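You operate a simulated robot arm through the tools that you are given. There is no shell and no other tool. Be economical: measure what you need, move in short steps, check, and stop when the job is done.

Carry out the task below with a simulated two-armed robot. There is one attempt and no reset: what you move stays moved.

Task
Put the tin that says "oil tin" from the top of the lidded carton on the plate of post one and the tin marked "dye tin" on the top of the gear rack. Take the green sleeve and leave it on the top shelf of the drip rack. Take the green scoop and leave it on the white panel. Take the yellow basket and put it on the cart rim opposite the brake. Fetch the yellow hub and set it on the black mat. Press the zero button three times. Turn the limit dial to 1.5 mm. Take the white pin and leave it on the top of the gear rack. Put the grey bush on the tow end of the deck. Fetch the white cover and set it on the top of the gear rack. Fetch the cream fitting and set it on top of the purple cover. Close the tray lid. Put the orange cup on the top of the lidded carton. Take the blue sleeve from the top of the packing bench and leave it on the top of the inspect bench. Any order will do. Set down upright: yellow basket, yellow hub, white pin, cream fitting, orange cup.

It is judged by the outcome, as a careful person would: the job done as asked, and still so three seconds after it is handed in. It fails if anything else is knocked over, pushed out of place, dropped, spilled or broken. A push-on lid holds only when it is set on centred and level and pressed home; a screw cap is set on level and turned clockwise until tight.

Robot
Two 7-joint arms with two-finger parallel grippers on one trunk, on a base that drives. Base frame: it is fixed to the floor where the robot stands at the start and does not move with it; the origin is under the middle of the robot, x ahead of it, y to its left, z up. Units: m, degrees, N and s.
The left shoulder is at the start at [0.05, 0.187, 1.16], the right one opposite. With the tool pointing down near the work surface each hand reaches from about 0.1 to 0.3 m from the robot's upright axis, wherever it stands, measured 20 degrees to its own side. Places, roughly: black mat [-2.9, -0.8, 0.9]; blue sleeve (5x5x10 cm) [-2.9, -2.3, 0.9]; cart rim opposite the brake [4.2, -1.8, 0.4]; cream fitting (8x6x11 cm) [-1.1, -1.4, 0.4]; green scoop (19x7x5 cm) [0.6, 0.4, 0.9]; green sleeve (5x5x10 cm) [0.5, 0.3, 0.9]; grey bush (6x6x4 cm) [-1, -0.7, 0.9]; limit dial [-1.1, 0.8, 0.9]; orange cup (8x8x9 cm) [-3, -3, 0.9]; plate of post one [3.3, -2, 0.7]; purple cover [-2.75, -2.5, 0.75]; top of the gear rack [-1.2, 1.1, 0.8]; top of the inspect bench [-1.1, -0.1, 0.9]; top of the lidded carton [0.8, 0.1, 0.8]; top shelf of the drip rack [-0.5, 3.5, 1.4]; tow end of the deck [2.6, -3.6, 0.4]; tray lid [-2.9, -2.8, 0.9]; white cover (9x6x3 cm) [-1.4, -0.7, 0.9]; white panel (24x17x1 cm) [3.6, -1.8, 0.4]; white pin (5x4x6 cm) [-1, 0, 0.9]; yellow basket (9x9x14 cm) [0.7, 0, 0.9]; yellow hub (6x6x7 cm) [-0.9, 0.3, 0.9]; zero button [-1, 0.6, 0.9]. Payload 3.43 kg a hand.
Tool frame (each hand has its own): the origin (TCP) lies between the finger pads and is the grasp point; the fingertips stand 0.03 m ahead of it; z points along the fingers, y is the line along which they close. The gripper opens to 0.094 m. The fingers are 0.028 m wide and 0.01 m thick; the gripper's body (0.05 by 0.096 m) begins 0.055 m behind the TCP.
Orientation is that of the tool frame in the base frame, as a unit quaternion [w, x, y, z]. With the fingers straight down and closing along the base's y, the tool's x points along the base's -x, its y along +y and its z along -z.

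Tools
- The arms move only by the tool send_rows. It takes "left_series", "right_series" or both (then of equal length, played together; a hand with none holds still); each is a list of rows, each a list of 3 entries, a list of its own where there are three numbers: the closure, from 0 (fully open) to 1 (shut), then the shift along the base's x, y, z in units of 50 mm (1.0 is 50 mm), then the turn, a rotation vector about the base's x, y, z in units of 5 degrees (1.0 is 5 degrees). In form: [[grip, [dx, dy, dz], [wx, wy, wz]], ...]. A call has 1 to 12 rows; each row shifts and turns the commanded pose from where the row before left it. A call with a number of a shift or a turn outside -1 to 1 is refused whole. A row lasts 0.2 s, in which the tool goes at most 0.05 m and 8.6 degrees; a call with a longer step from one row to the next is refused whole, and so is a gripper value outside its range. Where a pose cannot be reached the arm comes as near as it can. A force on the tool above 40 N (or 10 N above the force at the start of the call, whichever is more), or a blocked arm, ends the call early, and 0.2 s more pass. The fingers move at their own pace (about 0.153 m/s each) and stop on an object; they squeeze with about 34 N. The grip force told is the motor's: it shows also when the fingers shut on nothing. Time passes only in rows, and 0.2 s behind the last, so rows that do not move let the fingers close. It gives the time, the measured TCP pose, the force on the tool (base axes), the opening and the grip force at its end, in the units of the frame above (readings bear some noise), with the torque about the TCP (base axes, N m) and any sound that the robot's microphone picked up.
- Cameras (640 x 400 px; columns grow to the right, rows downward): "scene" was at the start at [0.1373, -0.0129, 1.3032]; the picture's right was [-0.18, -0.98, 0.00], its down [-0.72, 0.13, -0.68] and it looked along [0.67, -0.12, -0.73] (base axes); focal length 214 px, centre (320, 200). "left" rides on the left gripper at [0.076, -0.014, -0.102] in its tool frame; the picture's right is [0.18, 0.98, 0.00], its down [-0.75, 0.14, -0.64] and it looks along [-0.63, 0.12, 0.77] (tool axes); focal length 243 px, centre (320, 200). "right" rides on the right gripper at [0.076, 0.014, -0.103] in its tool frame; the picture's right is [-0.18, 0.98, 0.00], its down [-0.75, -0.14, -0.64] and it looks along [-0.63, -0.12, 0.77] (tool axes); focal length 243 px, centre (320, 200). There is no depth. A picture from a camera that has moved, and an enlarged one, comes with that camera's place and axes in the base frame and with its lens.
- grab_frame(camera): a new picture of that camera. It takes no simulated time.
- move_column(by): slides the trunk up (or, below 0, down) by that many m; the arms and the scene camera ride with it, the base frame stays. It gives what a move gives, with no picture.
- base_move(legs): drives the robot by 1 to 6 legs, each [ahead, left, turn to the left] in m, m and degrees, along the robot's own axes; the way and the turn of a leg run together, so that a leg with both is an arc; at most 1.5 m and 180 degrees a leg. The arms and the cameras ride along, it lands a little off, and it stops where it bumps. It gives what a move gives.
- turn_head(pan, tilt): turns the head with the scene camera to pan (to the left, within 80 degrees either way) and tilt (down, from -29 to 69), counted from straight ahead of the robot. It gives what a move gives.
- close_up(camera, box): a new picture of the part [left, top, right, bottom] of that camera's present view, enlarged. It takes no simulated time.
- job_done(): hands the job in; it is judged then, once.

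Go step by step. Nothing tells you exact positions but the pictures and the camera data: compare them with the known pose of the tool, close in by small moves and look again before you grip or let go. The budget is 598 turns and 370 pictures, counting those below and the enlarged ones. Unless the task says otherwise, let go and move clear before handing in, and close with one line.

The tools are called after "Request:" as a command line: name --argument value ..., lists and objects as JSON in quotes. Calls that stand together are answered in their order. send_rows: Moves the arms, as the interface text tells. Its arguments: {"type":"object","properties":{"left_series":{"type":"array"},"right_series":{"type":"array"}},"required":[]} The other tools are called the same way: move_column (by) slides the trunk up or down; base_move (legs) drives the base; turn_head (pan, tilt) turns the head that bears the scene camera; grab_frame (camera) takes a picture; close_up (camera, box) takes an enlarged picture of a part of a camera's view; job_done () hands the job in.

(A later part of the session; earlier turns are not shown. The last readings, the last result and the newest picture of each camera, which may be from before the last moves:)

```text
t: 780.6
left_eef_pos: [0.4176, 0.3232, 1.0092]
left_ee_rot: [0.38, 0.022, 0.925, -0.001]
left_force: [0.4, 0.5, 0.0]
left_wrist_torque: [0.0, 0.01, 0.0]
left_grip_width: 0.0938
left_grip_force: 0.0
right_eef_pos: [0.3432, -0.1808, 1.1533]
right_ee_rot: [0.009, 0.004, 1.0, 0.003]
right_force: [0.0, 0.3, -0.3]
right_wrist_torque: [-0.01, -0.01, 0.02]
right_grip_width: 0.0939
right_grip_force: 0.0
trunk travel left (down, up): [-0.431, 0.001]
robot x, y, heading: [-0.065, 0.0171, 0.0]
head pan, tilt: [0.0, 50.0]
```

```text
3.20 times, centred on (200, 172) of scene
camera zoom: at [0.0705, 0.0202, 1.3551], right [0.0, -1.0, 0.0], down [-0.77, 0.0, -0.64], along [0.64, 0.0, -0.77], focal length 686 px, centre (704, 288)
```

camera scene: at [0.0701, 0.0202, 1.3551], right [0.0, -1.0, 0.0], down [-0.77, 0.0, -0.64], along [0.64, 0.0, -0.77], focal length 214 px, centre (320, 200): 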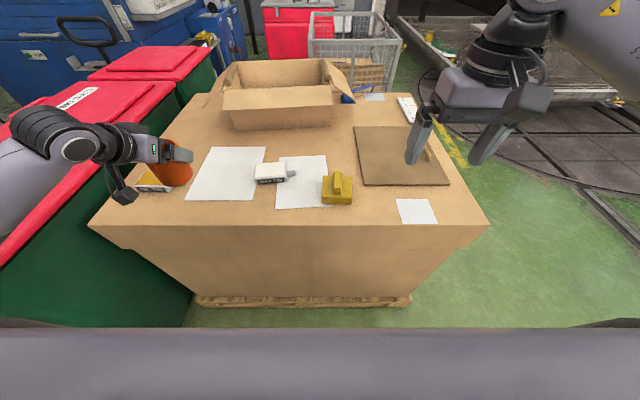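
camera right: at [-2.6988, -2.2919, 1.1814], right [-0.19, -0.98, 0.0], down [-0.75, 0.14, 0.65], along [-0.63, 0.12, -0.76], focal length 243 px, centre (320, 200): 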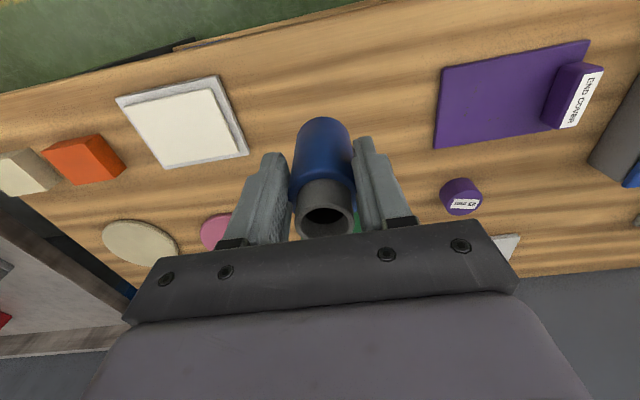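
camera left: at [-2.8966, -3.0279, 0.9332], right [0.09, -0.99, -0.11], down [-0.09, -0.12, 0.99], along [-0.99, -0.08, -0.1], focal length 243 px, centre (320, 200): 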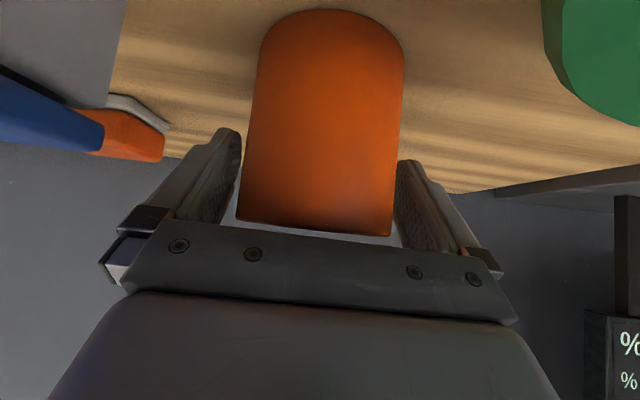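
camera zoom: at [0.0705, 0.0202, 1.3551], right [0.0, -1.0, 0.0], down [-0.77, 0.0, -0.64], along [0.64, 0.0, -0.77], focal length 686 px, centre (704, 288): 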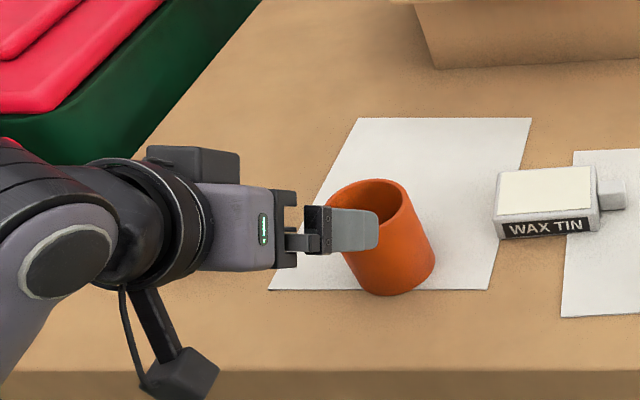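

The cup stands upright. Now the oil tin with the left hand: level the hand, yaw it 90°, and shift the base.

Request:
send_rows --left_series '[[0, [-0.2, 0.2, 0.6], [0, 1, 0]], [0, [-0.2, 0.2, 0.6], [0, 1, 0]], [0, [0, 0.2, 0.4], [0, 1, 0]], [0, [0, 0, 0], [0, 1, 0]], [0, [0, 0, 0], [0, 1, 0]], [0, [0, 0, 0], [0, 1, 0]], [0, [0, 0, 0], [0, 1, 0]], [0, [0, 0, 0], [0, 1, 0]], [0, [0, 0, 0], [0, 0.95, 0]], [0, [0, 0, 0], [0, 0, 1]], [0, [0, 0, 0], [0, 0, 1]], [0, [0, 0, 0], [0, 0, 1]]]'

Request:
send_rows --left_series '[[0, [0, 0, 0], [0, 0, 1]], [0, [0, 0, 0], [0, 0, 1]], [0, [0, 0, 0], [0, 0, 1]], [0, [0, 0, 0], [0, 0, 1]], [0, [0, 0, 0], [0, 0, 1]], [0, [0, 0, 0], [0, 0, 1]], [0, [0, 0, 0], [0, 0, 1]], [0, [0, 0, 0], [0, 0, 1]], [0, [0, 0, 0], [0, 0, 1]], [0, [0, 0, 0], [0, 0, 1]], [0, [0, 0, 0], [0, 0, 1]], [0, [0, 0, 0], [0, 0, 1]]]'

Request:
send_rows --left_series '[[0, [0, 0, 0], [0, 0, 1]], [0, [0, 0, 0], [0, 0, 1]], [0, [0, 0, 0], [0, 0, 1]], [0, [0, 0, 0], [0, 0, 0]]]'

Request:
base_move --legs '[[0.08, 0.26, 0]]'

Request:
grab_frame --camera "left"

Request:
grab_frame --camera "scene"

```text
t: 783.2
left_eef_pos: [0.3997, 0.3514, 1.088]
left_ee_rot: [0.0, -0.111, 0.994, -0.008]
left_force: [0.2, 0.4, 0.6]
left_wrist_torque: [0.03, 0.0, 0.0]
left_grip_width: 0.0939
left_grip_force: 0.0
right_eef_pos: [0.3436, -0.1801, 1.154]
right_ee_rot: [0.008, 0.005, 1.0, 0.003]
right_force: [0.4, 0.3, 0.1]
right_wrist_torque: [0.02, -0.03, -0.01]
right_grip_width: 0.0943
right_grip_force: 0.0
trunk travel left (down, up): [-0.431, 0.001]
robot x, y, heading: [-0.0677, 0.0185, -0.1]
head pan, tilt: [0.0, 50.0]
```

```text
t: 785.8
left_eef_pos: [0.3999, 0.3522, 1.0879]
left_ee_rot: [0.005, -0.594, 0.805, -0.008]
left_force: [1.0, -0.4, -0.7]
left_wrist_torque: [0.0, -0.01, -0.03]
left_grip_width: 0.0941
left_grip_force: 0.0
right_eef_pos: [0.3441, -0.179, 1.1529]
right_ee_rot: [0.008, 0.004, 1.0, 0.003]
right_force: [0.2, -0.1, 0.1]
right_wrist_torque: [-0.03, 0.01, -0.01]
right_grip_width: 0.094
right_grip_force: 0.1
trunk travel left (down, up): [-0.431, 0.001]
robot x, y, heading: [-0.0647, 0.0184, -0.0]
head pan, tilt: [0.0, 50.0]
```

```text
t: 786.8
left_eef_pos: [0.3997, 0.352, 1.0869]
left_ee_rot: [0.005, -0.692, 0.721, -0.007]
left_force: [0.3, 0.7, 0.4]
left_wrist_torque: [0.0, 0.0, -0.01]
left_grip_width: 0.0942
left_grip_force: 0.0
right_eef_pos: [0.344, -0.1803, 1.1538]
right_ee_rot: [0.009, 0.004, 1.0, 0.003]
right_force: [-0.5, 0.2, 0.5]
right_wrist_torque: [0.01, -0.01, 0.0]
right_grip_width: 0.0937
right_grip_force: 0.0
trunk travel left (down, up): [-0.431, 0.001]
robot x, y, heading: [-0.0636, 0.0165, 0.2]
head pan, tilt: [0.0, 50.0]
```

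```text
t: 788.7
left_eef_pos: [0.4799, 0.6139, 1.0874]
left_ee_rot: [0.005, -0.692, 0.722, -0.008]
left_force: [-0.6, 0.6, -0.3]
left_wrist_torque: [-0.03, 0.0, 0.03]
left_grip_width: 0.0942
left_grip_force: 0.0
right_eef_pos: [0.4232, 0.0834, 1.1539]
right_ee_rot: [0.008, 0.006, 1.0, 0.002]
right_force: [-0.2, 0.0, -0.3]
right_wrist_torque: [-0.01, -0.02, -0.01]
right_grip_width: 0.0939
right_grip_force: 0.0
trunk travel left (down, up): [-0.431, 0.001]
robot x, y, heading: [0.0139, 0.2797, -0.0]
head pan, tilt: [0.0, 50.0]
```

```text
117 pictures are left
camera left: at [0.4889, 0.537, 1.1908], right [-0.99, -0.14, -0.02], down [-0.12, 0.76, 0.64], along [-0.08, 0.63, -0.77], focal length 243 px, centre (320, 200)
```

left: 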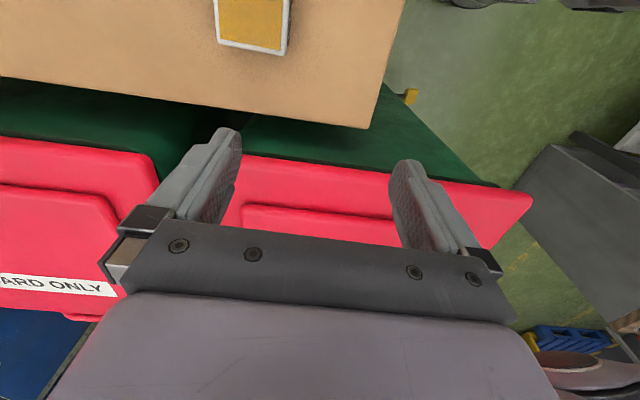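

```text
116 pictures are left
camera scene: at [0.1501, 0.2836, 1.3551], right [0.0, -1.0, 0.0], down [-0.77, 0.0, -0.64], along [0.64, 0.0, -0.77], focal length 214 px, centre (320, 200)
```

scene: 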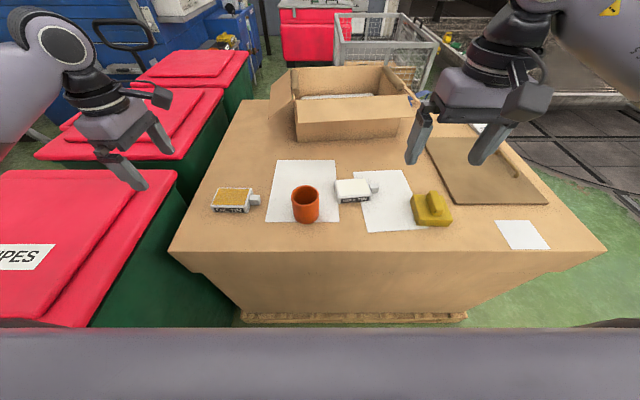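

The oil tin's centre is near (0.553,0.537). Move above it.

Request:
send_rows --left_series '[[0, [0.5, -0.5, 0], [0, 0, 0.5]], [0, [0.5, -0.55, 0], [0, 0, 0]], [0, [0.45, -0.5, -0.4], [0, 0, 0]], [0, [0, 0, -0.9], [0, 0, 0]], [0, [0, 0, -0.9], [0, 0, 0]], [0, [0, 0, 0], [0, 0, 0]]]'

Request:
grab_frame --camera "left"

Request:
close_up --camera "scene" --box '[160, 120, 340, 240]'

```text
t: 790.1
left_eef_pos: [0.5519, 0.5351, 0.978]
left_ee_rot: [-0.006, 0.708, -0.707, 0.006]
left_force: [-0.9, 0.2, -0.1]
left_wrist_torque: [-0.02, 0.04, 0.01]
left_grip_width: 0.0941
left_grip_force: 0.0
right_eef_pos: [0.4237, 0.0818, 1.1547]
right_ee_rot: [0.01, 0.005, 1.0, 0.002]
right_force: [-0.6, 0.2, -0.5]
right_wrist_torque: [0.01, -0.01, 0.01]
right_grip_width: 0.0938
right_grip_force: 0.0
trunk travel left (down, up): [-0.431, 0.001]
robot x, y, heading: [0.014, 0.2793, -0.3]
head pan, tilt: [0.0, 50.0]
```

```text
115 pictures are left
camera left: at [0.5648, 0.4585, 1.0811], right [-0.98, -0.19, -0.02], down [-0.15, 0.75, 0.64], along [-0.11, 0.63, -0.77], focal length 243 px, centre (320, 200)
```

left: 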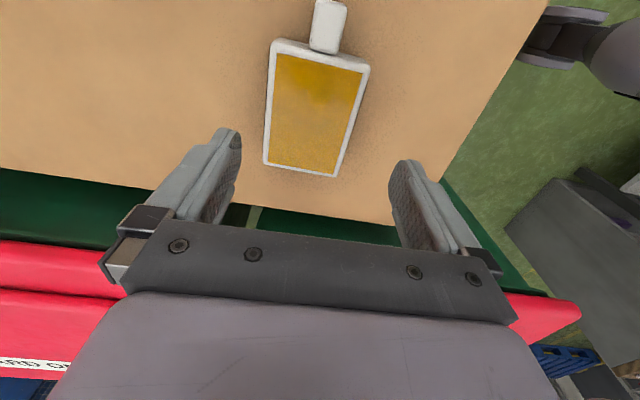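

```text
3.33 times, centred on (250, 180) of scene
camera zoom: at [0.1498, 0.283, 1.3551], right [0.0, -1.0, 0.0], down [-0.77, 0.0, -0.64], along [0.64, 0.0, -0.77], focal length 715 px, centre (553, 267)
```

zoom: 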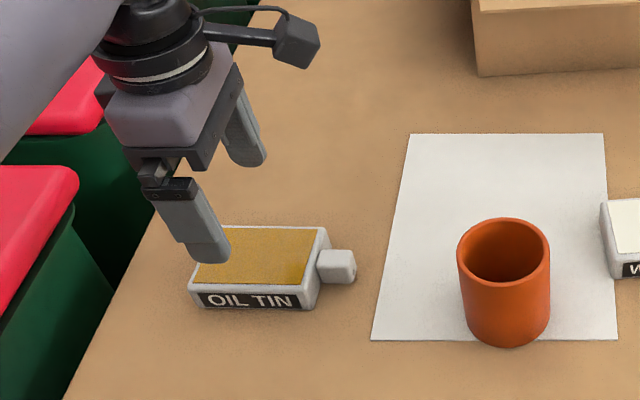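

Fine-adjust, then descend using the trunk (straight down 0.09).

Request:
send_rows --left_series '[[0, [0.14, -0.06, 0], [0, 0, 0]], [0, [0, 0, 0], [0, 0, 0]]]'

Request:
move_column --by -0.085

Request:
grab_frame --camera "left"

```text
t: 790.7
left_eef_pos: [0.5611, 0.5335, 0.9784]
left_ee_rot: [-0.007, 0.707, -0.707, 0.007]
left_force: [0.8, 0.4, 0.0]
left_wrist_torque: [0.0, -0.02, 0.01]
left_grip_width: 0.0941
left_grip_force: 0.1
right_eef_pos: [0.4229, 0.0827, 1.1532]
right_ee_rot: [0.009, 0.005, 1.0, 0.003]
right_force: [0.3, 0.3, -0.3]
right_wrist_torque: [-0.03, -0.03, 0.0]
right_grip_width: 0.0939
right_grip_force: 0.1
trunk travel left (down, up): [-0.431, 0.001]
robot x, y, heading: [0.0158, 0.2861, -0.1]
head pan, tilt: [0.0, 50.0]
```

```text
t: 791.9
left_eef_pos: [0.5606, 0.5338, 0.8925]
left_ee_rot: [-0.005, 0.708, -0.707, 0.007]
left_force: [-0.3, 0.5, 0.0]
left_wrist_torque: [0.0, -0.01, 0.02]
left_grip_width: 0.0941
left_grip_force: 0.1
right_eef_pos: [0.4243, 0.0833, 1.0704]
right_ee_rot: [0.008, 0.005, 1.0, 0.002]
right_force: [0.0, 0.2, 0.6]
right_wrist_torque: [0.0, 0.01, 0.02]
right_grip_width: 0.0939
right_grip_force: 0.1
trunk travel left (down, up): [-0.346, 0.086]
robot x, y, heading: [0.0151, 0.2824, -0.1]
head pan, tilt: [0.0, 50.0]
```

```text
113 pictures are left
camera left: at [0.5722, 0.456, 0.9968], right [-0.98, -0.19, -0.02], down [-0.15, 0.75, 0.64], along [-0.11, 0.63, -0.77], focal length 243 px, centre (320, 200)
```

left: 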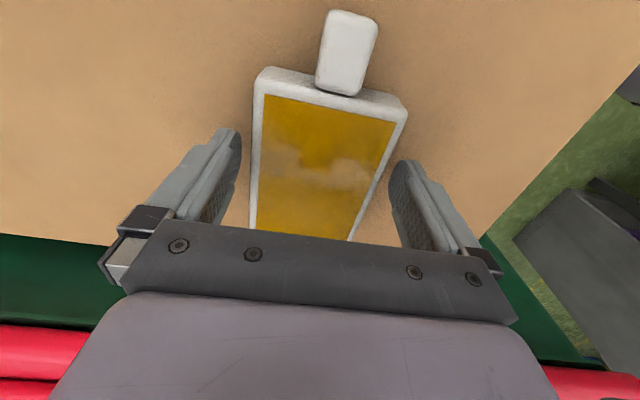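

Straddled. Close and lift with the trunk.

Request:
send_rows --left_series '[[0.1, [0, 0, -0.08], [0, 0, 0]], [1, [0, 0, 0], [0, 0, 0]], [1, [0, 0, 0], [0, 0, 0]], [1, [0, 0, 0], [0, 0, 0]]]'

Request:
move_column --by 0.085

Request:
close_up --camera "scene" --box '[160, 120, 340, 240]'

```text
t: 792.9
left_eef_pos: [0.558, 0.5324, 0.8894]
left_ee_rot: [-0.005, 0.707, -0.707, 0.007]
left_force: [0.0, 0.9, 2.3]
left_wrist_torque: [-0.07, 0.33, -0.16]
left_grip_width: 0.076
left_grip_force: 33.8
right_eef_pos: [0.4222, 0.0838, 1.0686]
right_ee_rot: [0.009, 0.005, 1.0, 0.003]
right_force: [-0.7, -0.4, 0.3]
right_wrist_torque: [-0.02, 0.0, 0.01]
right_grip_width: 0.094
right_grip_force: 0.1
trunk travel left (down, up): [-0.346, 0.086]
robot x, y, heading: [0.0151, 0.2843, -0.2]
head pan, tilt: [0.0, 50.0]
```

```text
t: 794.1
left_eef_pos: [0.5599, 0.532, 0.9733]
left_ee_rot: [-0.005, 0.708, -0.707, 0.006]
left_force: [0.2, -0.2, -4.0]
left_wrist_torque: [-0.01, 0.02, 0.0]
left_grip_width: 0.0755
left_grip_force: 34.2
right_eef_pos: [0.4243, 0.0836, 1.1534]
right_ee_rot: [0.008, 0.005, 1.0, 0.001]
right_force: [0.3, 1.3, -0.2]
right_wrist_torque: [-0.01, -0.03, 0.01]
right_grip_width: 0.094
right_grip_force: 0.0
trunk travel left (down, up): [-0.431, 0.001]
robot x, y, heading: [0.0157, 0.2825, -0.3]
head pan, tilt: [0.0, 50.0]
```

```text
3.33 times, centred on (250, 180) of scene
camera zoom: at [0.1506, 0.2832, 1.355], right [0.0, -1.0, 0.0], down [-0.77, 0.0, -0.64], along [0.64, 0.0, -0.77], focal length 715 px, centre (553, 267)
```

zoom: 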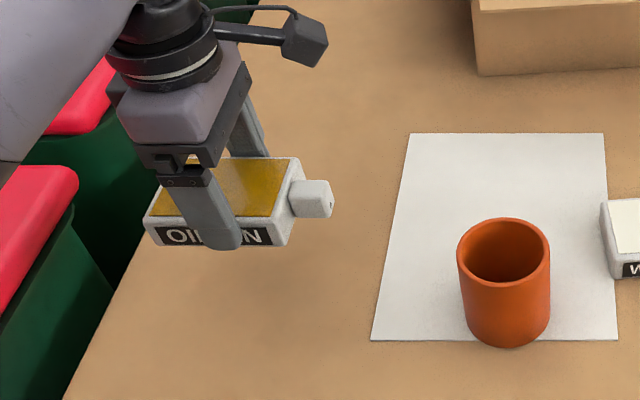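

Oil tin held. Retract, then go to the inspect bench's east side for the grey bush.

Request:
send_rows --left_series '[[1, [-0.3, 0, 0.8], [0, 0, 0]], [1, [-0.5, 0, 0.7], [0, 0, 0]], [1, [-0.8, 0, 0.4], [0, 0, 0]], [1, [-0.9, 0, 0.2], [0, 0, 0]], [1, [-0.9, 0, 0], [0, 0, 0]], [1, [0, 0, 0], [0, 0, 0]]]'

Request:
base_move --legs '[[-0.3, 0, 0], [0, 0, -180], [0, 1.2, 0]]'

Request:
turn_head --pan -10 --tilt 45

Request:
grab_frame --camera "scene"

```text
t: 795.5
left_eef_pos: [0.3896, 0.5317, 1.0786]
left_ee_rot: [-0.005, 0.708, -0.706, 0.006]
left_force: [0.0, -0.5, -4.2]
left_wrist_torque: [0.01, 0.03, 0.03]
left_grip_width: 0.0758
left_grip_force: 33.7
right_eef_pos: [0.4246, 0.0828, 1.1537]
right_ee_rot: [0.008, 0.005, 1.0, 0.002]
right_force: [0.5, -0.1, -1.0]
right_wrist_torque: [-0.02, -0.02, 0.02]
right_grip_width: 0.0941
right_grip_force: 0.1
trunk travel left (down, up): [-0.431, 0.001]
robot x, y, heading: [0.0139, 0.2797, -0.2]
head pan, tilt: [0.0, 50.0]
```

```text
t: 810.6
left_eef_pos: [-0.6905, -1.1572, 1.0777]
left_ee_rot: [-0.007, 0.714, 0.7, -0.006]
left_force: [-0.2, 0.1, -4.1]
left_wrist_torque: [0.06, 0.0, 0.01]
left_grip_width: 0.0759
left_grip_force: 34.0
right_eef_pos: [-0.7132, -0.7074, 1.1548]
right_ee_rot: [0.001, 1.0, -0.017, -0.008]
right_force: [0.7, 0.2, 0.7]
right_wrist_torque: [-0.01, 0.02, 0.03]
right_grip_width: 0.0941
right_grip_force: 0.1
trunk travel left (down, up): [-0.431, 0.001]
robot x, y, heading: [-0.3071, -0.9151, 178.6]
head pan, tilt: [0.0, 50.0]
```

```text
t: 811.3
left_eef_pos: [-0.6903, -1.157, 1.0763]
left_ee_rot: [-0.006, 0.715, 0.699, -0.005]
left_force: [0.4, -0.2, -5.5]
left_wrist_torque: [0.03, 0.0, -0.03]
left_grip_width: 0.076
left_grip_force: 34.6
right_eef_pos: [-0.7127, -0.7078, 1.1539]
right_ee_rot: [0.003, 1.0, -0.017, -0.009]
right_force: [0.1, 0.0, -0.1]
right_wrist_torque: [0.0, -0.02, 0.0]
right_grip_width: 0.094
right_grip_force: 0.0
trunk travel left (down, up): [-0.431, 0.001]
robot x, y, heading: [-0.3101, -0.9179, 178.4]
head pan, tilt: [-10.0, 45.0]
```

```text
111 pictures are left
camera scene: at [-0.4465, -0.8972, 1.3619], right [0.2, 0.98, 0.0], down [0.69, -0.14, -0.71], along [-0.69, 0.14, -0.71], focal length 214 px, centre (320, 200)
```

scene: 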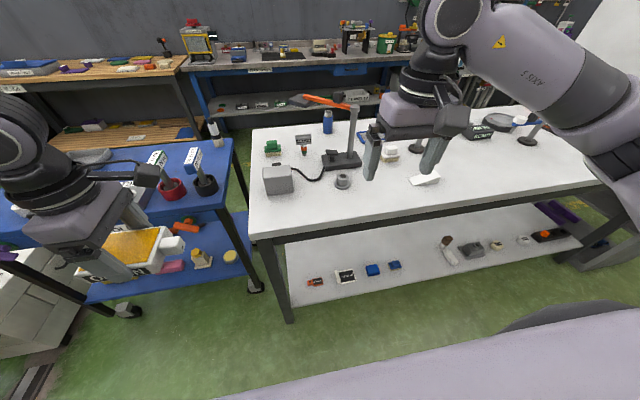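

The grey bush is at about (-0.979,-0.71). Drive in and bring the right hand above it.

Request:
base_move --legs '[[0.17, 0, 1.5]]'

Request:
send_rows --right_series '[[0.2, [-0.7, 0, -0.4], [0, 0, 0]], [0.2, [-0.7, 0, -0.5], [0, 0, 0]], [0.2, [-0.2, 0, -0.8], [0, 0, 0]], [0.2, [0, 0, 0], [0, 0, 0]]]'

Request:
grab_frame --camera "right"

Request:
close_up --camera "scene" --box '[280, 100, 460, 220]'

```text
t: 812.8
left_eef_pos: [-0.853, -1.1655, 1.078]
left_ee_rot: [-0.006, 0.705, 0.709, -0.005]
left_force: [0.5, 0.3, -5.0]
left_wrist_torque: [0.03, -0.03, -0.02]
left_grip_width: 0.0756
left_grip_force: 34.1
right_eef_pos: [-0.8873, -0.7169, 1.1527]
right_ee_rot: [0.003, 1.0, -0.004, -0.009]
right_force: [-0.3, -0.9, 0.5]
right_wrist_torque: [-0.03, -0.03, 0.0]
right_grip_width: 0.094
right_grip_force: 0.0
trunk travel left (down, up): [-0.431, 0.001]
robot x, y, heading: [-0.4797, -0.9138, -179.9]
head pan, tilt: [-10.0, 45.0]
```

```text
t: 813.8
left_eef_pos: [-0.8513, -1.1652, 1.0775]
left_ee_rot: [-0.007, 0.705, 0.709, -0.006]
left_force: [-0.4, -0.3, -5.9]
left_wrist_torque: [0.04, -0.01, 0.0]
left_grip_width: 0.0761
left_grip_force: 33.7
right_eef_pos: [-0.9683, -0.7167, 1.0679]
right_ee_rot: [0.002, 1.0, -0.003, -0.009]
right_force: [-0.1, 0.7, 0.4]
right_wrist_torque: [0.0, 0.0, -0.03]
right_grip_width: 0.0751
right_grip_force: 0.1
trunk travel left (down, up): [-0.431, 0.001]
robot x, y, heading: [-0.4745, -0.9104, -179.9]
head pan, tilt: [-10.0, 45.0]
```

```text
110 pictures are left
camera right: at [-0.8918, -0.7314, 1.1694], right [-0.19, -0.98, 0.01], down [-0.74, 0.15, 0.65], along [-0.64, 0.12, -0.76], focal length 243 px, centre (320, 200)
```

right: 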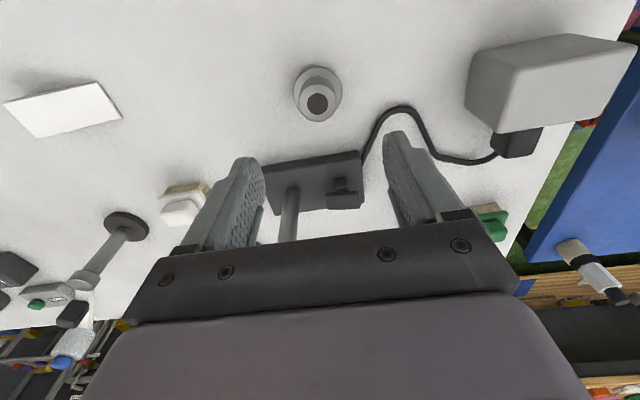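

```text
3.33 times, centred on (370, 160) of scene
camera zoom: at [-0.6151, -0.8991, 1.362], right [0.17, 0.99, 0.0], down [0.7, -0.12, -0.71], along [-0.7, 0.12, -0.71], focal length 715 px, centre (153, 333)
```

zoom: 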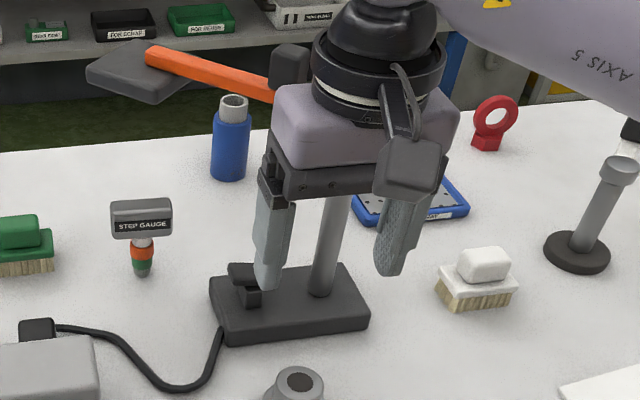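

Request:
send_rows --right_series '[[0.2, [-0.14, 0.06, -0.4], [0, 0, 0]], [0.2, [0, 0, 0], [0, 0, 0]]]'

Request:
move_column --by -0.1

Request:
grab_frame --camera "right"

```text
t: 814.4
left_eef_pos: [-0.8524, -1.1668, 1.0771]
left_ee_rot: [-0.006, 0.705, 0.709, -0.006]
left_force: [0.6, -0.2, -5.5]
left_wrist_torque: [0.04, 0.01, 0.01]
left_grip_width: 0.0759
left_grip_force: 34.1
right_eef_pos: [-0.9758, -0.7153, 1.0495]
right_ee_rot: [0.002, 1.0, -0.004, -0.009]
right_force: [0.4, 0.3, -0.5]
right_wrist_torque: [0.0, -0.01, -0.01]
right_grip_width: 0.0752
right_grip_force: 0.1
trunk travel left (down, up): [-0.431, 0.001]
robot x, y, heading: [-0.4759, -0.9104, -179.8]
head pan, tilt: [-10.0, 45.0]
```

```text
t: 815.7
left_eef_pos: [-0.8528, -1.1657, 0.9789]
left_ee_rot: [-0.007, 0.706, 0.709, -0.005]
left_force: [0.5, 0.1, -5.1]
left_wrist_torque: [0.0, 0.02, 0.03]
left_grip_width: 0.0758
left_grip_force: 33.9
right_eef_pos: [-0.9751, -0.7134, 0.9491]
right_ee_rot: [0.002, 1.0, -0.004, -0.01]
right_force: [-0.3, 0.1, -0.6]
right_wrist_torque: [-0.02, 0.03, 0.01]
right_grip_width: 0.0751
right_grip_force: 0.1
trunk travel left (down, up): [-0.331, 0.101]
robot x, y, heading: [-0.4755, -0.9147, -180.1]
head pan, tilt: [-10.0, 45.0]
```

```text
108 pictures are left
camera right: at [-0.8981, -0.7289, 1.05], right [-0.19, -0.98, 0.01], down [-0.74, 0.15, 0.65], along [-0.64, 0.12, -0.76], focal length 243 px, centre (320, 200)
```

right: 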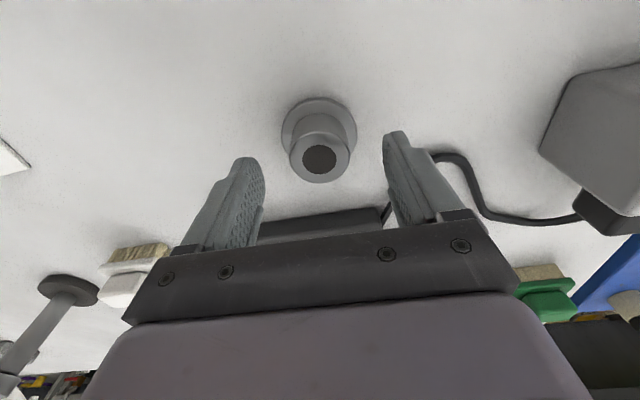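

Aligned. For the low deck later, a forward-tilted grip helps, so I tilt 25° about the closing axis before gripping.

Request:
send_rows --right_series '[[0.2, [0, 0, 0], [0, 1, 0]], [0.2, [0, 0, 0], [0, 1, 0]], [0.2, [0, 0, 0], [0, 1, 0]], [0.2, [0, 0, 0], [0, 1, 0]], [0.2, [0, 0, 0], [0, 1, 0]], [0.2, [-0.05, 0, -0.5], [0, 0, 0]], [0.2, [0, 0, 0], [0, 0, 0]]]'

Request:
grab_frame --camera "right"

Request:
close_up --camera "scene" --box '[280, 130, 440, 250]'

```text
t: 817.3
left_eef_pos: [-0.8526, -1.1658, 0.9784]
left_ee_rot: [-0.006, 0.706, 0.708, -0.005]
left_force: [0.1, 0.0, -5.1]
left_wrist_torque: [0.0, 0.02, 0.01]
left_grip_width: 0.0758
left_grip_force: 34.0
right_eef_pos: [-0.9787, -0.7163, 0.923]
right_ee_rot: [0.004, 0.974, -0.001, -0.225]
right_force: [-0.8, 0.4, 0.0]
right_wrist_torque: [0.03, 0.0, -0.02]
right_grip_width: 0.0753
right_grip_force: 0.1
trunk travel left (down, up): [-0.331, 0.101]
robot x, y, heading: [-0.475, -0.9151, -179.8]
head pan, tilt: [-10.0, 45.0]
```

```text
107 pictures are left
camera right: at [-0.8657, -0.7293, 0.9825], right [-0.17, -0.98, 0.09], down [-0.4, 0.15, 0.91], along [-0.9, 0.12, -0.41], focal length 243 px, centre (320, 200)
```

right: 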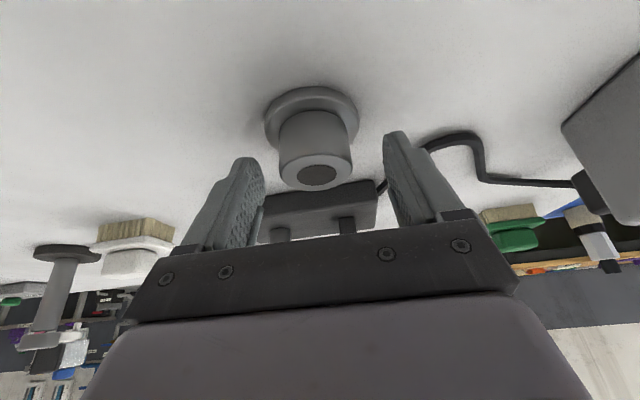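

```text
3.33 times, centred on (360, 190) of scene
camera zoom: at [-0.6152, -0.899, 1.262], right [0.17, 0.99, 0.0], down [0.7, -0.12, -0.71], along [-0.7, 0.12, -0.71], focal length 715 px, centre (187, 233)
```

zoom: 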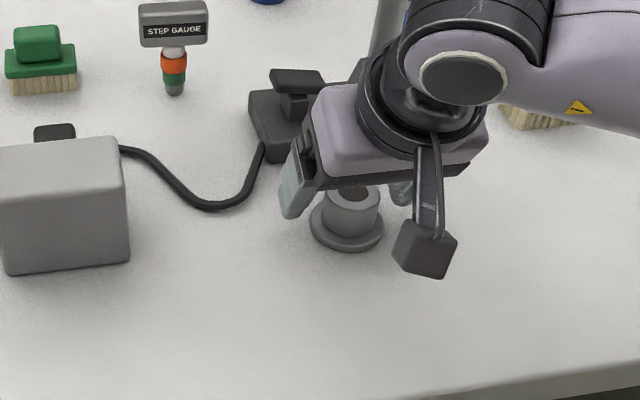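

Request:
send_rows --right_series '[[0.3, [0.06, 0.04, -0.08], [0, 0, 0]], [0.8, [0, 0, 0], [0, 0, 0]], [1, [0, 0, 0], [0, 0, 0]], [1, [0, 0, 0], [0, 0, 0]], [1, [0, 0, 0.4], [0, 0, 0]], [1, [0, 0, 0.8], [0, 0, 0]], [1, [0, 0, 0], [0, 0, 0]]]'

Request:
close_up --camera "scene" --box '[280, 130, 440, 250]'

```text
t: 818.9
left_eef_pos: [-0.8526, -1.1651, 0.9779]
left_ee_rot: [-0.007, 0.705, 0.709, -0.005]
left_force: [0.0, 0.1, -5.1]
left_wrist_torque: [0.04, 0.02, 0.0]
left_grip_width: 0.0756
left_grip_force: 33.8
right_eef_pos: [-0.9773, -0.7133, 0.9795]
right_ee_rot: [0.003, 0.975, -0.002, -0.224]
right_force: [0.3, -0.4, -0.8]
right_wrist_torque: [0.0, 0.02, 0.02]
right_grip_width: 0.0378
right_grip_force: 34.3
trunk travel left (down, up): [-0.331, 0.101]
robot x, y, heading: [-0.4738, -0.9122, -179.9]
head pan, tilt: [-10.0, 45.0]
```

```text
3.33 times, centred on (360, 190) of scene
camera zoom: at [-0.6153, -0.8989, 1.2619], right [0.17, 0.99, 0.0], down [0.7, -0.12, -0.71], along [-0.7, 0.12, -0.71], focal length 715 px, centre (187, 233)
```

zoom: 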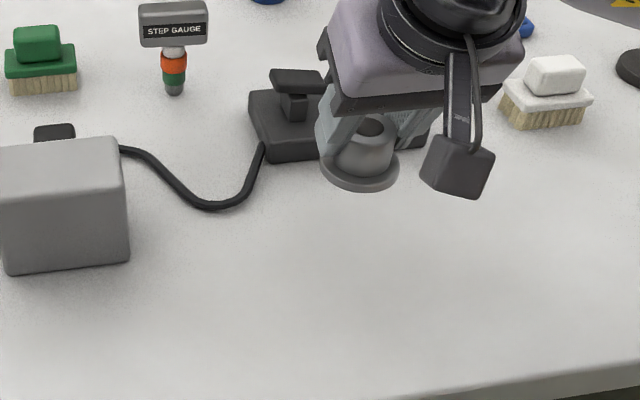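

Bush held. Now to the deck: raise the trunk, turn to face -y and strafe east to post one.

Request:
move_column --by 0.1

Request:
send_rows --right_series '[[1, [0.8, 0, 0.3], [0, 0, 0]], [1, [0.8, 0, 0.3], [0, 0, 0]], [1, [0.8, 0, 0.3], [0, 0, 0]], [1, [0, 0, 0], [0, 0, 0]]]'

Request:
base_move --legs '[[-0.17, 0, 0], [0, 0, 90], [0.2, 0, 0], [0, 1.4, 0], [0, 1.4, 0], [0, 0.85, 0]]'

Request:
turn_head --pan 0 --tilt 35

Request:
grab_frame --camera "scene"

Request:
turn_head --pan -50 --tilt 15

Request:
grab_frame --camera "scene"

```text
t: 820.2
left_eef_pos: [-0.852, -1.1655, 1.0779]
left_ee_rot: [-0.006, 0.705, 0.709, -0.004]
left_force: [0.2, -0.7, -5.5]
left_wrist_torque: [0.02, 0.02, -0.02]
left_grip_width: 0.0756
left_grip_force: 33.7
right_eef_pos: [-0.9788, -0.7137, 1.0798]
right_ee_rot: [0.002, 0.975, -0.003, -0.224]
right_force: [0.4, -0.4, -1.8]
right_wrist_torque: [0.0, 0.0, 0.0]
right_grip_width: 0.0376
right_grip_force: 34.0
trunk travel left (down, up): [-0.431, 0.001]
robot x, y, heading: [-0.4737, -0.9124, -180.0]
head pan, tilt: [-10.0, 45.0]
```

```text
t: 821.2
left_eef_pos: [-0.8529, -1.165, 1.0787]
left_ee_rot: [-0.006, 0.705, 0.709, -0.005]
left_force: [-0.5, -0.4, -4.6]
left_wrist_torque: [0.03, 0.02, -0.01]
left_grip_width: 0.0757
left_grip_force: 34.0
right_eef_pos: [-0.8565, -0.7138, 1.1237]
right_ee_rot: [0.003, 0.974, -0.002, -0.225]
right_force: [-0.6, -0.3, -1.4]
right_wrist_torque: [0.01, -0.01, -0.02]
right_grip_width: 0.0374
right_grip_force: 33.4
trunk travel left (down, up): [-0.431, 0.001]
robot x, y, heading: [-0.4767, -0.9144, -180.0]
head pan, tilt: [-10.0, 45.0]
```

```text
t: 844.9
left_eef_pos: [3.5822, -1.408, 1.0781]
left_ee_rot: [0.0, -0.02, 1.0, -0.007]
left_force: [-0.1, 0.1, -5.5]
left_wrist_torque: [0.03, 0.03, 0.02]
left_grip_width: 0.0757
left_grip_force: 34.4
right_eef_pos: [3.1319, -1.4299, 1.1238]
right_ee_rot: [0.163, 0.679, 0.699, -0.154]
right_force: [-0.1, -0.3, -1.6]
right_wrist_torque: [-0.01, -0.01, 0.0]
right_grip_width: 0.0373
right_grip_force: 34.3
trunk travel left (down, up): [-0.431, 0.001]
robot x, y, heading: [3.321, -1.0425, -87.6]
head pan, tilt: [-10.0, 45.0]
```

```text
t: 845.6
left_eef_pos: [3.5824, -1.4081, 1.0781]
left_ee_rot: [-0.001, -0.02, 1.0, -0.008]
left_force: [0.2, -0.4, -4.4]
left_wrist_torque: [0.0, 0.01, 0.01]
left_grip_width: 0.0757
left_grip_force: 33.9
right_eef_pos: [3.1301, -1.4297, 1.1232]
right_ee_rot: [0.163, 0.678, 0.7, -0.153]
right_force: [-0.9, 0.1, -1.3]
right_wrist_torque: [-0.03, 0.03, 0.0]
right_grip_width: 0.0371
right_grip_force: 34.4
trunk travel left (down, up): [-0.431, 0.001]
robot x, y, heading: [3.3149, -1.0412, -87.8]
head pan, tilt: [0.0, 35.0]
```

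```text
104 pictures are left
camera scene: at [3.3234, -1.1877, 1.3767], right [-1.0, -0.04, 0.0], down [-0.02, 0.57, -0.82], along [0.03, -0.82, -0.57], focal length 214 px, centre (320, 200)
```

scene: 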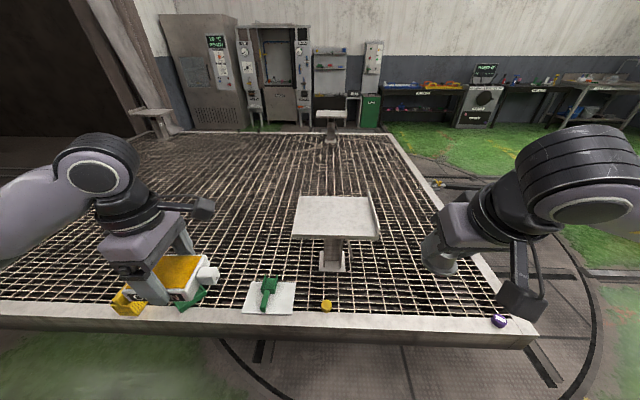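

```text
t: 846.8
left_eef_pos: [3.582, -1.4082, 1.0777]
left_ee_rot: [-0.001, -0.02, 1.0, -0.007]
left_force: [0.1, -0.2, -4.9]
left_wrist_torque: [0.0, 0.05, 0.02]
left_grip_width: 0.0756
left_grip_force: 33.9
right_eef_pos: [3.1313, -1.4302, 1.1228]
right_ee_rot: [0.163, 0.679, 0.699, -0.154]
right_force: [0.2, 0.1, -2.4]
right_wrist_torque: [0.02, 0.04, 0.05]
right_grip_width: 0.0374
right_grip_force: 33.5
trunk travel left (down, up): [-0.431, 0.001]
robot x, y, heading: [3.3144, -1.0433, -88.0]
head pan, tilt: [-50.0, 15.0]
```

```text
103 pictures are left
camera scene: at [3.251, -1.1624, 1.4087], right [-0.67, 0.74, 0.0], down [0.19, 0.17, -0.97], along [-0.72, -0.65, -0.26], focal length 214 px, centre (320, 200)
```

scene: 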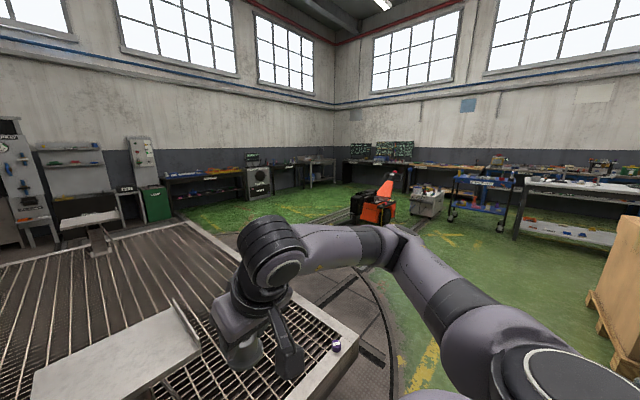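

Post one's plate is at about (3.27,-2.0), near edge y≈-1.86. I align, drive in and lower the trunk to place the oil tin.

Request:
send_rows --left_series '[[1, [0, 0, 0.7], [0, 0, 0]], [1, [0, 0, 0.7], [0, 0, 0]], [1, [0, 0, 0], [0, 0, 0]]]'

Request:
base_move --legs '[[0.26, -0.23, -2.2]]'

Request:
move_column --by -0.28

Request:
turn_head --pan 10 --tilt 40

Request:
grab_frame --camera "scene"

```text
t: 847.6
left_eef_pos: [3.5845, -1.4091, 1.1485]
left_ee_rot: [-0.001, -0.02, 1.0, -0.008]
left_force: [-0.2, -0.9, -4.6]
left_wrist_torque: [-0.04, 0.04, 0.01]
left_grip_width: 0.0757
left_grip_force: 33.7
right_eef_pos: [3.1305, -1.43, 1.1234]
right_ee_rot: [0.163, 0.679, 0.699, -0.153]
right_force: [0.0, 0.1, -0.8]
right_wrist_torque: [0.05, 0.0, 0.03]
right_grip_width: 0.0371
right_grip_force: 34.0
trunk travel left (down, up): [-0.431, 0.001]
robot x, y, heading: [3.3185, -1.0398, -87.8]
head pan, tilt: [-50.0, 15.0]
```

```text
t: 849.8
left_eef_pos: [3.3493, -1.6808, 1.1479]
left_ee_rot: [0.0, -0.002, 1.0, -0.008]
left_force: [1.1, 0.7, -5.1]
left_wrist_torque: [0.02, 0.0, -0.01]
left_grip_width: 0.0758
left_grip_force: 34.1
right_eef_pos: [2.8939, -1.685, 1.1244]
right_ee_rot: [0.16, 0.691, 0.687, -0.157]
right_force: [0.4, -0.5, -2.0]
right_wrist_torque: [0.01, -0.01, 0.0]
right_grip_width: 0.0373
right_grip_force: 33.6
trunk travel left (down, up): [-0.431, 0.001]
robot x, y, heading: [3.0912, -1.3058, -89.8]
head pan, tilt: [-50.0, 15.0]
```

```text
t: 852.7
left_eef_pos: [3.3498, -1.68, 0.869]
left_ee_rot: [-0.001, -0.001, 1.0, -0.007]
left_force: [-0.2, 0.6, -4.6]
left_wrist_torque: [0.01, 0.04, 0.0]
left_grip_width: 0.0758
left_grip_force: 34.1
right_eef_pos: [2.8948, -1.6849, 0.8441]
right_ee_rot: [0.16, 0.691, 0.687, -0.157]
right_force: [0.2, 0.6, -0.6]
right_wrist_torque: [-0.02, -0.01, -0.03]
right_grip_width: 0.0371
right_grip_force: 33.8
trunk travel left (down, up): [-0.151, 0.281]
robot x, y, heading: [3.0947, -1.3052, -90.0]
head pan, tilt: [-50.0, 15.0]
```

```text
t: 854.0
left_eef_pos: [3.3493, -1.6804, 0.8681]
left_ee_rot: [-0.001, -0.001, 1.0, -0.008]
left_force: [0.1, 0.5, -4.4]
left_wrist_torque: [-0.02, 0.02, -0.04]
left_grip_width: 0.0756
left_grip_force: 34.4
right_eef_pos: [2.8953, -1.6842, 0.8435]
right_ee_rot: [0.16, 0.692, 0.686, -0.157]
right_force: [1.1, 1.1, -2.2]
right_wrist_torque: [0.02, 0.01, -0.02]
right_grip_width: 0.0373
right_grip_force: 34.5
trunk travel left (down, up): [-0.151, 0.281]
robot x, y, heading: [3.0937, -1.3052, -89.8]
head pan, tilt: [10.0, 40.0]
```

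```text
102 pictures are left
camera scene: at [3.1107, -1.4453, 1.0892], right [-0.98, -0.17, 0.0], down [-0.11, 0.63, -0.77], along [0.13, -0.75, -0.64], focal length 214 px, centre (320, 200)
```

scene: 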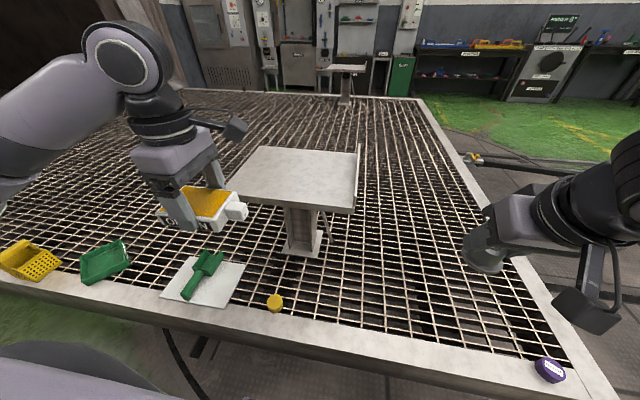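

The plate's near edge is at y≈-1.91, top z≈0.67. I nudge forward and extend the tin over the plate.

Request:
base_move --legs '[[0.02, 0, 0]]'

Request:
send_rows --left_series '[[1, [-0.2, -0.8, 0], [0, 0, 0]], [1, [-0.2, -0.8, 0], [0, 0, 0]], [1, [-0.2, -0.8, 0], [0, 0, 0]], [1, [-0.2, -0.8, 0], [0, 0, 0]], [1, [-0.2, -0.8, -0.2], [0, 0, 0]], [1, [-0.2, -0.8, -0.3], [0, 0, 0]], [1, [0, -0.3, -0.5], [0, 0, 0]], [1, [0, 0, 0], [0, 0, 0]]]'

Request:
close_up --camera "scene" --box '[140, 90, 400, 260]'

```text
t: 854.8
left_eef_pos: [3.3499, -1.6988, 0.8685]
left_ee_rot: [0.0, -0.002, 1.0, -0.008]
left_force: [-0.1, -0.1, -5.2]
left_wrist_torque: [-0.02, 0.02, 0.03]
left_grip_width: 0.0756
left_grip_force: 32.7
right_eef_pos: [2.8953, -1.7047, 0.8449]
right_ee_rot: [0.161, 0.691, 0.687, -0.158]
right_force: [-0.6, 0.5, -1.0]
right_wrist_torque: [0.01, 0.02, 0.0]
right_grip_width: 0.0375
right_grip_force: 34.1
trunk travel left (down, up): [-0.151, 0.281]
robot x, y, heading: [3.0968, -1.3256, -90.0]
head pan, tilt: [10.0, 40.0]
```

```text
t: 856.6
left_eef_pos: [3.2883, -1.9557, 0.818]
left_ee_rot: [0.0, -0.002, 1.0, -0.007]
left_force: [-0.4, -0.7, -6.1]
left_wrist_torque: [0.0, 0.01, -0.02]
left_grip_width: 0.0756
left_grip_force: 33.5
right_eef_pos: [2.8957, -1.7038, 0.8436]
right_ee_rot: [0.16, 0.692, 0.686, -0.157]
right_force: [0.1, 0.2, -1.2]
right_wrist_torque: [-0.02, -0.01, -0.02]
right_grip_width: 0.0373
right_grip_force: 33.9
trunk travel left (down, up): [-0.151, 0.281]
robot x, y, heading: [3.0912, -1.3196, -89.8]
head pan, tilt: [10.0, 40.0]
```

```text
2.35 times, centred on (270, 175) of scene
camera zoom: at [3.1108, -1.4652, 1.0891], right [-0.98, -0.18, 0.0], down [-0.11, 0.63, -0.77], along [0.13, -0.75, -0.64], focal length 505 px, centre (438, 259)
```

zoom: 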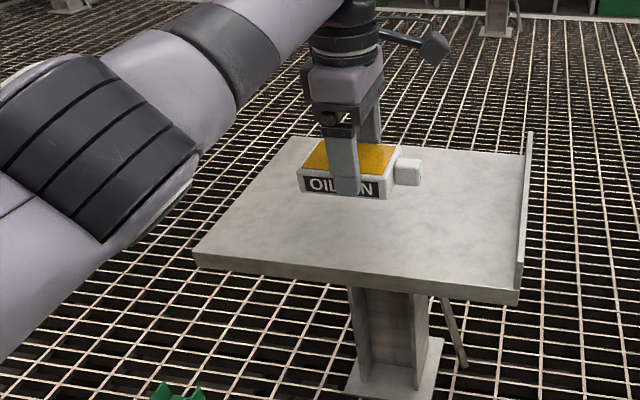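

Needs ~2–3 cm more forward; I tilt 5° and extend.

Request:
send_rows --left_series '[[1, [0, 0, 0], [-1, 0, 0]], [1, [0, -0.5, 0], [0, 0, 0]], [1, [0, -0.3, -0.3], [0, 0, 0]], [1, [0, 0, 0], [0, 0, 0]]]'

Request:
close_up --camera "scene" --box '[140, 90, 400, 260]'

```text
t: 857.6
left_eef_pos: [3.2903, -1.9752, 0.8014]
left_ee_rot: [0.0, -0.002, 0.999, -0.051]
left_force: [-0.6, 0.2, -4.8]
left_wrist_torque: [0.0, -0.01, 0.02]
left_grip_width: 0.0758
left_grip_force: 33.7
left hand out of reach, approached as far as the arm can: row 2, 3
right_eef_pos: [2.8952, -1.7041, 0.8431]
right_ee_rot: [0.16, 0.691, 0.687, -0.157]
right_force: [0.6, -0.2, -0.4]
right_wrist_torque: [0.03, -0.01, 0.0]
right_grip_width: 0.0372
right_grip_force: 34.0
trunk travel left (down, up): [-0.151, 0.281]
robot x, y, heading: [3.0959, -1.3239, -90.0]
head pan, tilt: [10.0, 40.0]
```

```text
2.35 times, centred on (270, 175) of scene
camera zoom: at [3.1107, -1.4651, 1.0892], right [-0.98, -0.18, 0.0], down [-0.11, 0.63, -0.77], along [0.13, -0.75, -0.64], focal length 505 px, centre (438, 259)
```

zoom: 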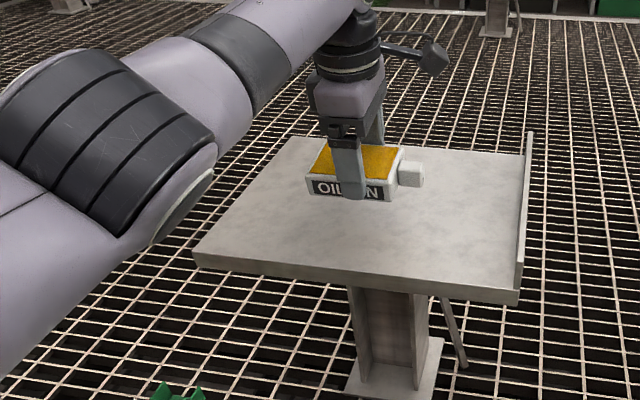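

Good. Lower with the trunk: 0.07 first.

Request:
move_column --by -0.07

Request:
close_up --camera "scene" --box '[180, 60, 380, 200]'

```text
t: 858.4
left_eef_pos: [3.2904, -1.9765, 0.7586]
left_ee_rot: [0.0, 0.0, 0.998, -0.064]
left_force: [0.3, 0.4, 12.5]
left_wrist_torque: [0.65, -0.17, 0.05]
left_grip_width: 0.0768
left_grip_force: 33.7
right_eef_pos: [2.8957, -1.7043, 0.786]
right_ee_rot: [0.16, 0.691, 0.687, -0.157]
right_force: [-0.1, -0.6, -2.0]
right_wrist_torque: [0.06, 0.01, 0.01]
right_grip_width: 0.0373
right_grip_force: 33.8
trunk travel left (down, up): [-0.094, 0.338]
robot x, y, heading: [3.0954, -1.3218, -89.9]
head pan, tilt: [10.0, 40.0]
stopped: the force on the tool passed its limit (the readings are from after the stop); the commanded pose is now the measured one
```

```text
2.86 times, centred on (280, 130) of scene
camera zoom: at [3.1105, -1.4636, 1.0316], right [-0.98, -0.18, 0.0], down [-0.11, 0.63, -0.77], along [0.13, -0.75, -0.64], focal length 613 px, centre (434, 400)
```

zoom: 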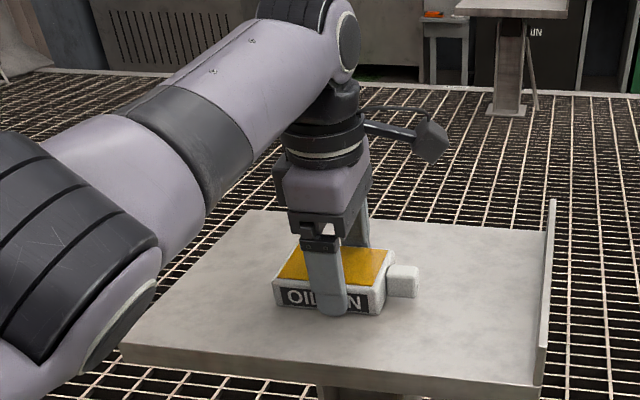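

Contact. Level the tilt a little and release.

Request:
send_rows --left_series '[[1, [0, 0, 0], [0.6, 0, 0]], [1, [0, 0, 0], [0.4, 0, 0]], [1, [0, 0, 0], [0, 0, 0]]]'

Request:
send_rows --left_series '[[0.12, [0, 0, 0], [0, 0, 0]], [0, [0, 0, 0], [0, 0, 0]], [0, [0, 0, 0.4], [0, 0, 0]], [0, [0, 0.1, 0.9], [0, 0, 0]], [0, [0, 0.5, 0.8], [0, 0, 0]], [0, [0, 0.9, 0.4], [0, 0, 0]], [0, [0, 0.9, 0], [0, 0, 0]], [0, [0, 0, 0], [0, 0, 0]]]'

Request:
close_up --camera "scene" --box '[180, 60, 380, 200]'

```text
t: 859.2
left_eef_pos: [3.2947, -1.9617, 0.7564]
left_ee_rot: [0.0, 0.0, 1.0, -0.02]
left_force: [-1.9, -8.5, 18.4]
left_wrist_torque: [0.16, 0.15, 0.08]
left_grip_width: 0.0765
left_grip_force: 33.8
left hand out of reach, approached as far as the arm can: row 1, 2
right_eef_pos: [2.8949, -1.7035, 0.7873]
right_ee_rot: [0.161, 0.692, 0.686, -0.157]
right_force: [0.2, -0.5, -2.0]
right_wrist_torque: [-0.03, 0.0, -0.02]
right_grip_width: 0.0375
right_grip_force: 34.0
trunk travel left (down, up): [-0.094, 0.338]
robot x, y, heading: [3.0984, -1.3249, -90.1]
head pan, tilt: [10.0, 40.0]
```

```text
t: 861.0
left_eef_pos: [3.2944, -1.9105, 0.9295]
left_ee_rot: [-0.001, -0.002, 1.0, -0.016]
left_force: [0.2, 0.2, -0.1]
left_wrist_torque: [0.0, 0.0, -0.03]
left_grip_width: 0.0941
left_grip_force: 0.0
left hand out of reach, approached as far as the arm can: row 3, 4, 5, 6, 7
right_eef_pos: [2.8963, -1.7048, 0.7868]
right_ee_rot: [0.16, 0.692, 0.687, -0.156]
right_force: [-0.4, -0.4, -1.2]
right_wrist_torque: [0.05, -0.04, -0.02]
right_grip_width: 0.0375
right_grip_force: 34.1
trunk travel left (down, up): [-0.094, 0.338]
robot x, y, heading: [3.0954, -1.3209, -89.8]
head pan, tilt: [10.0, 40.0]
```

```text
2.86 times, centred on (280, 130) of scene
camera zoom: at [3.1108, -1.4647, 1.0318], right [-0.98, -0.18, 0.0], down [-0.11, 0.63, -0.77], along [0.13, -0.75, -0.64], focal length 613 px, centre (434, 400)
```

zoom: 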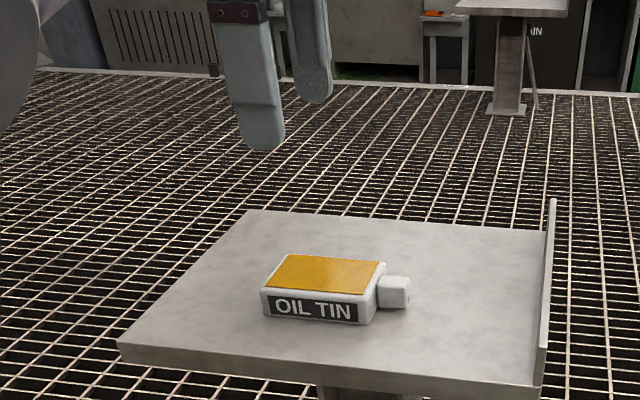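

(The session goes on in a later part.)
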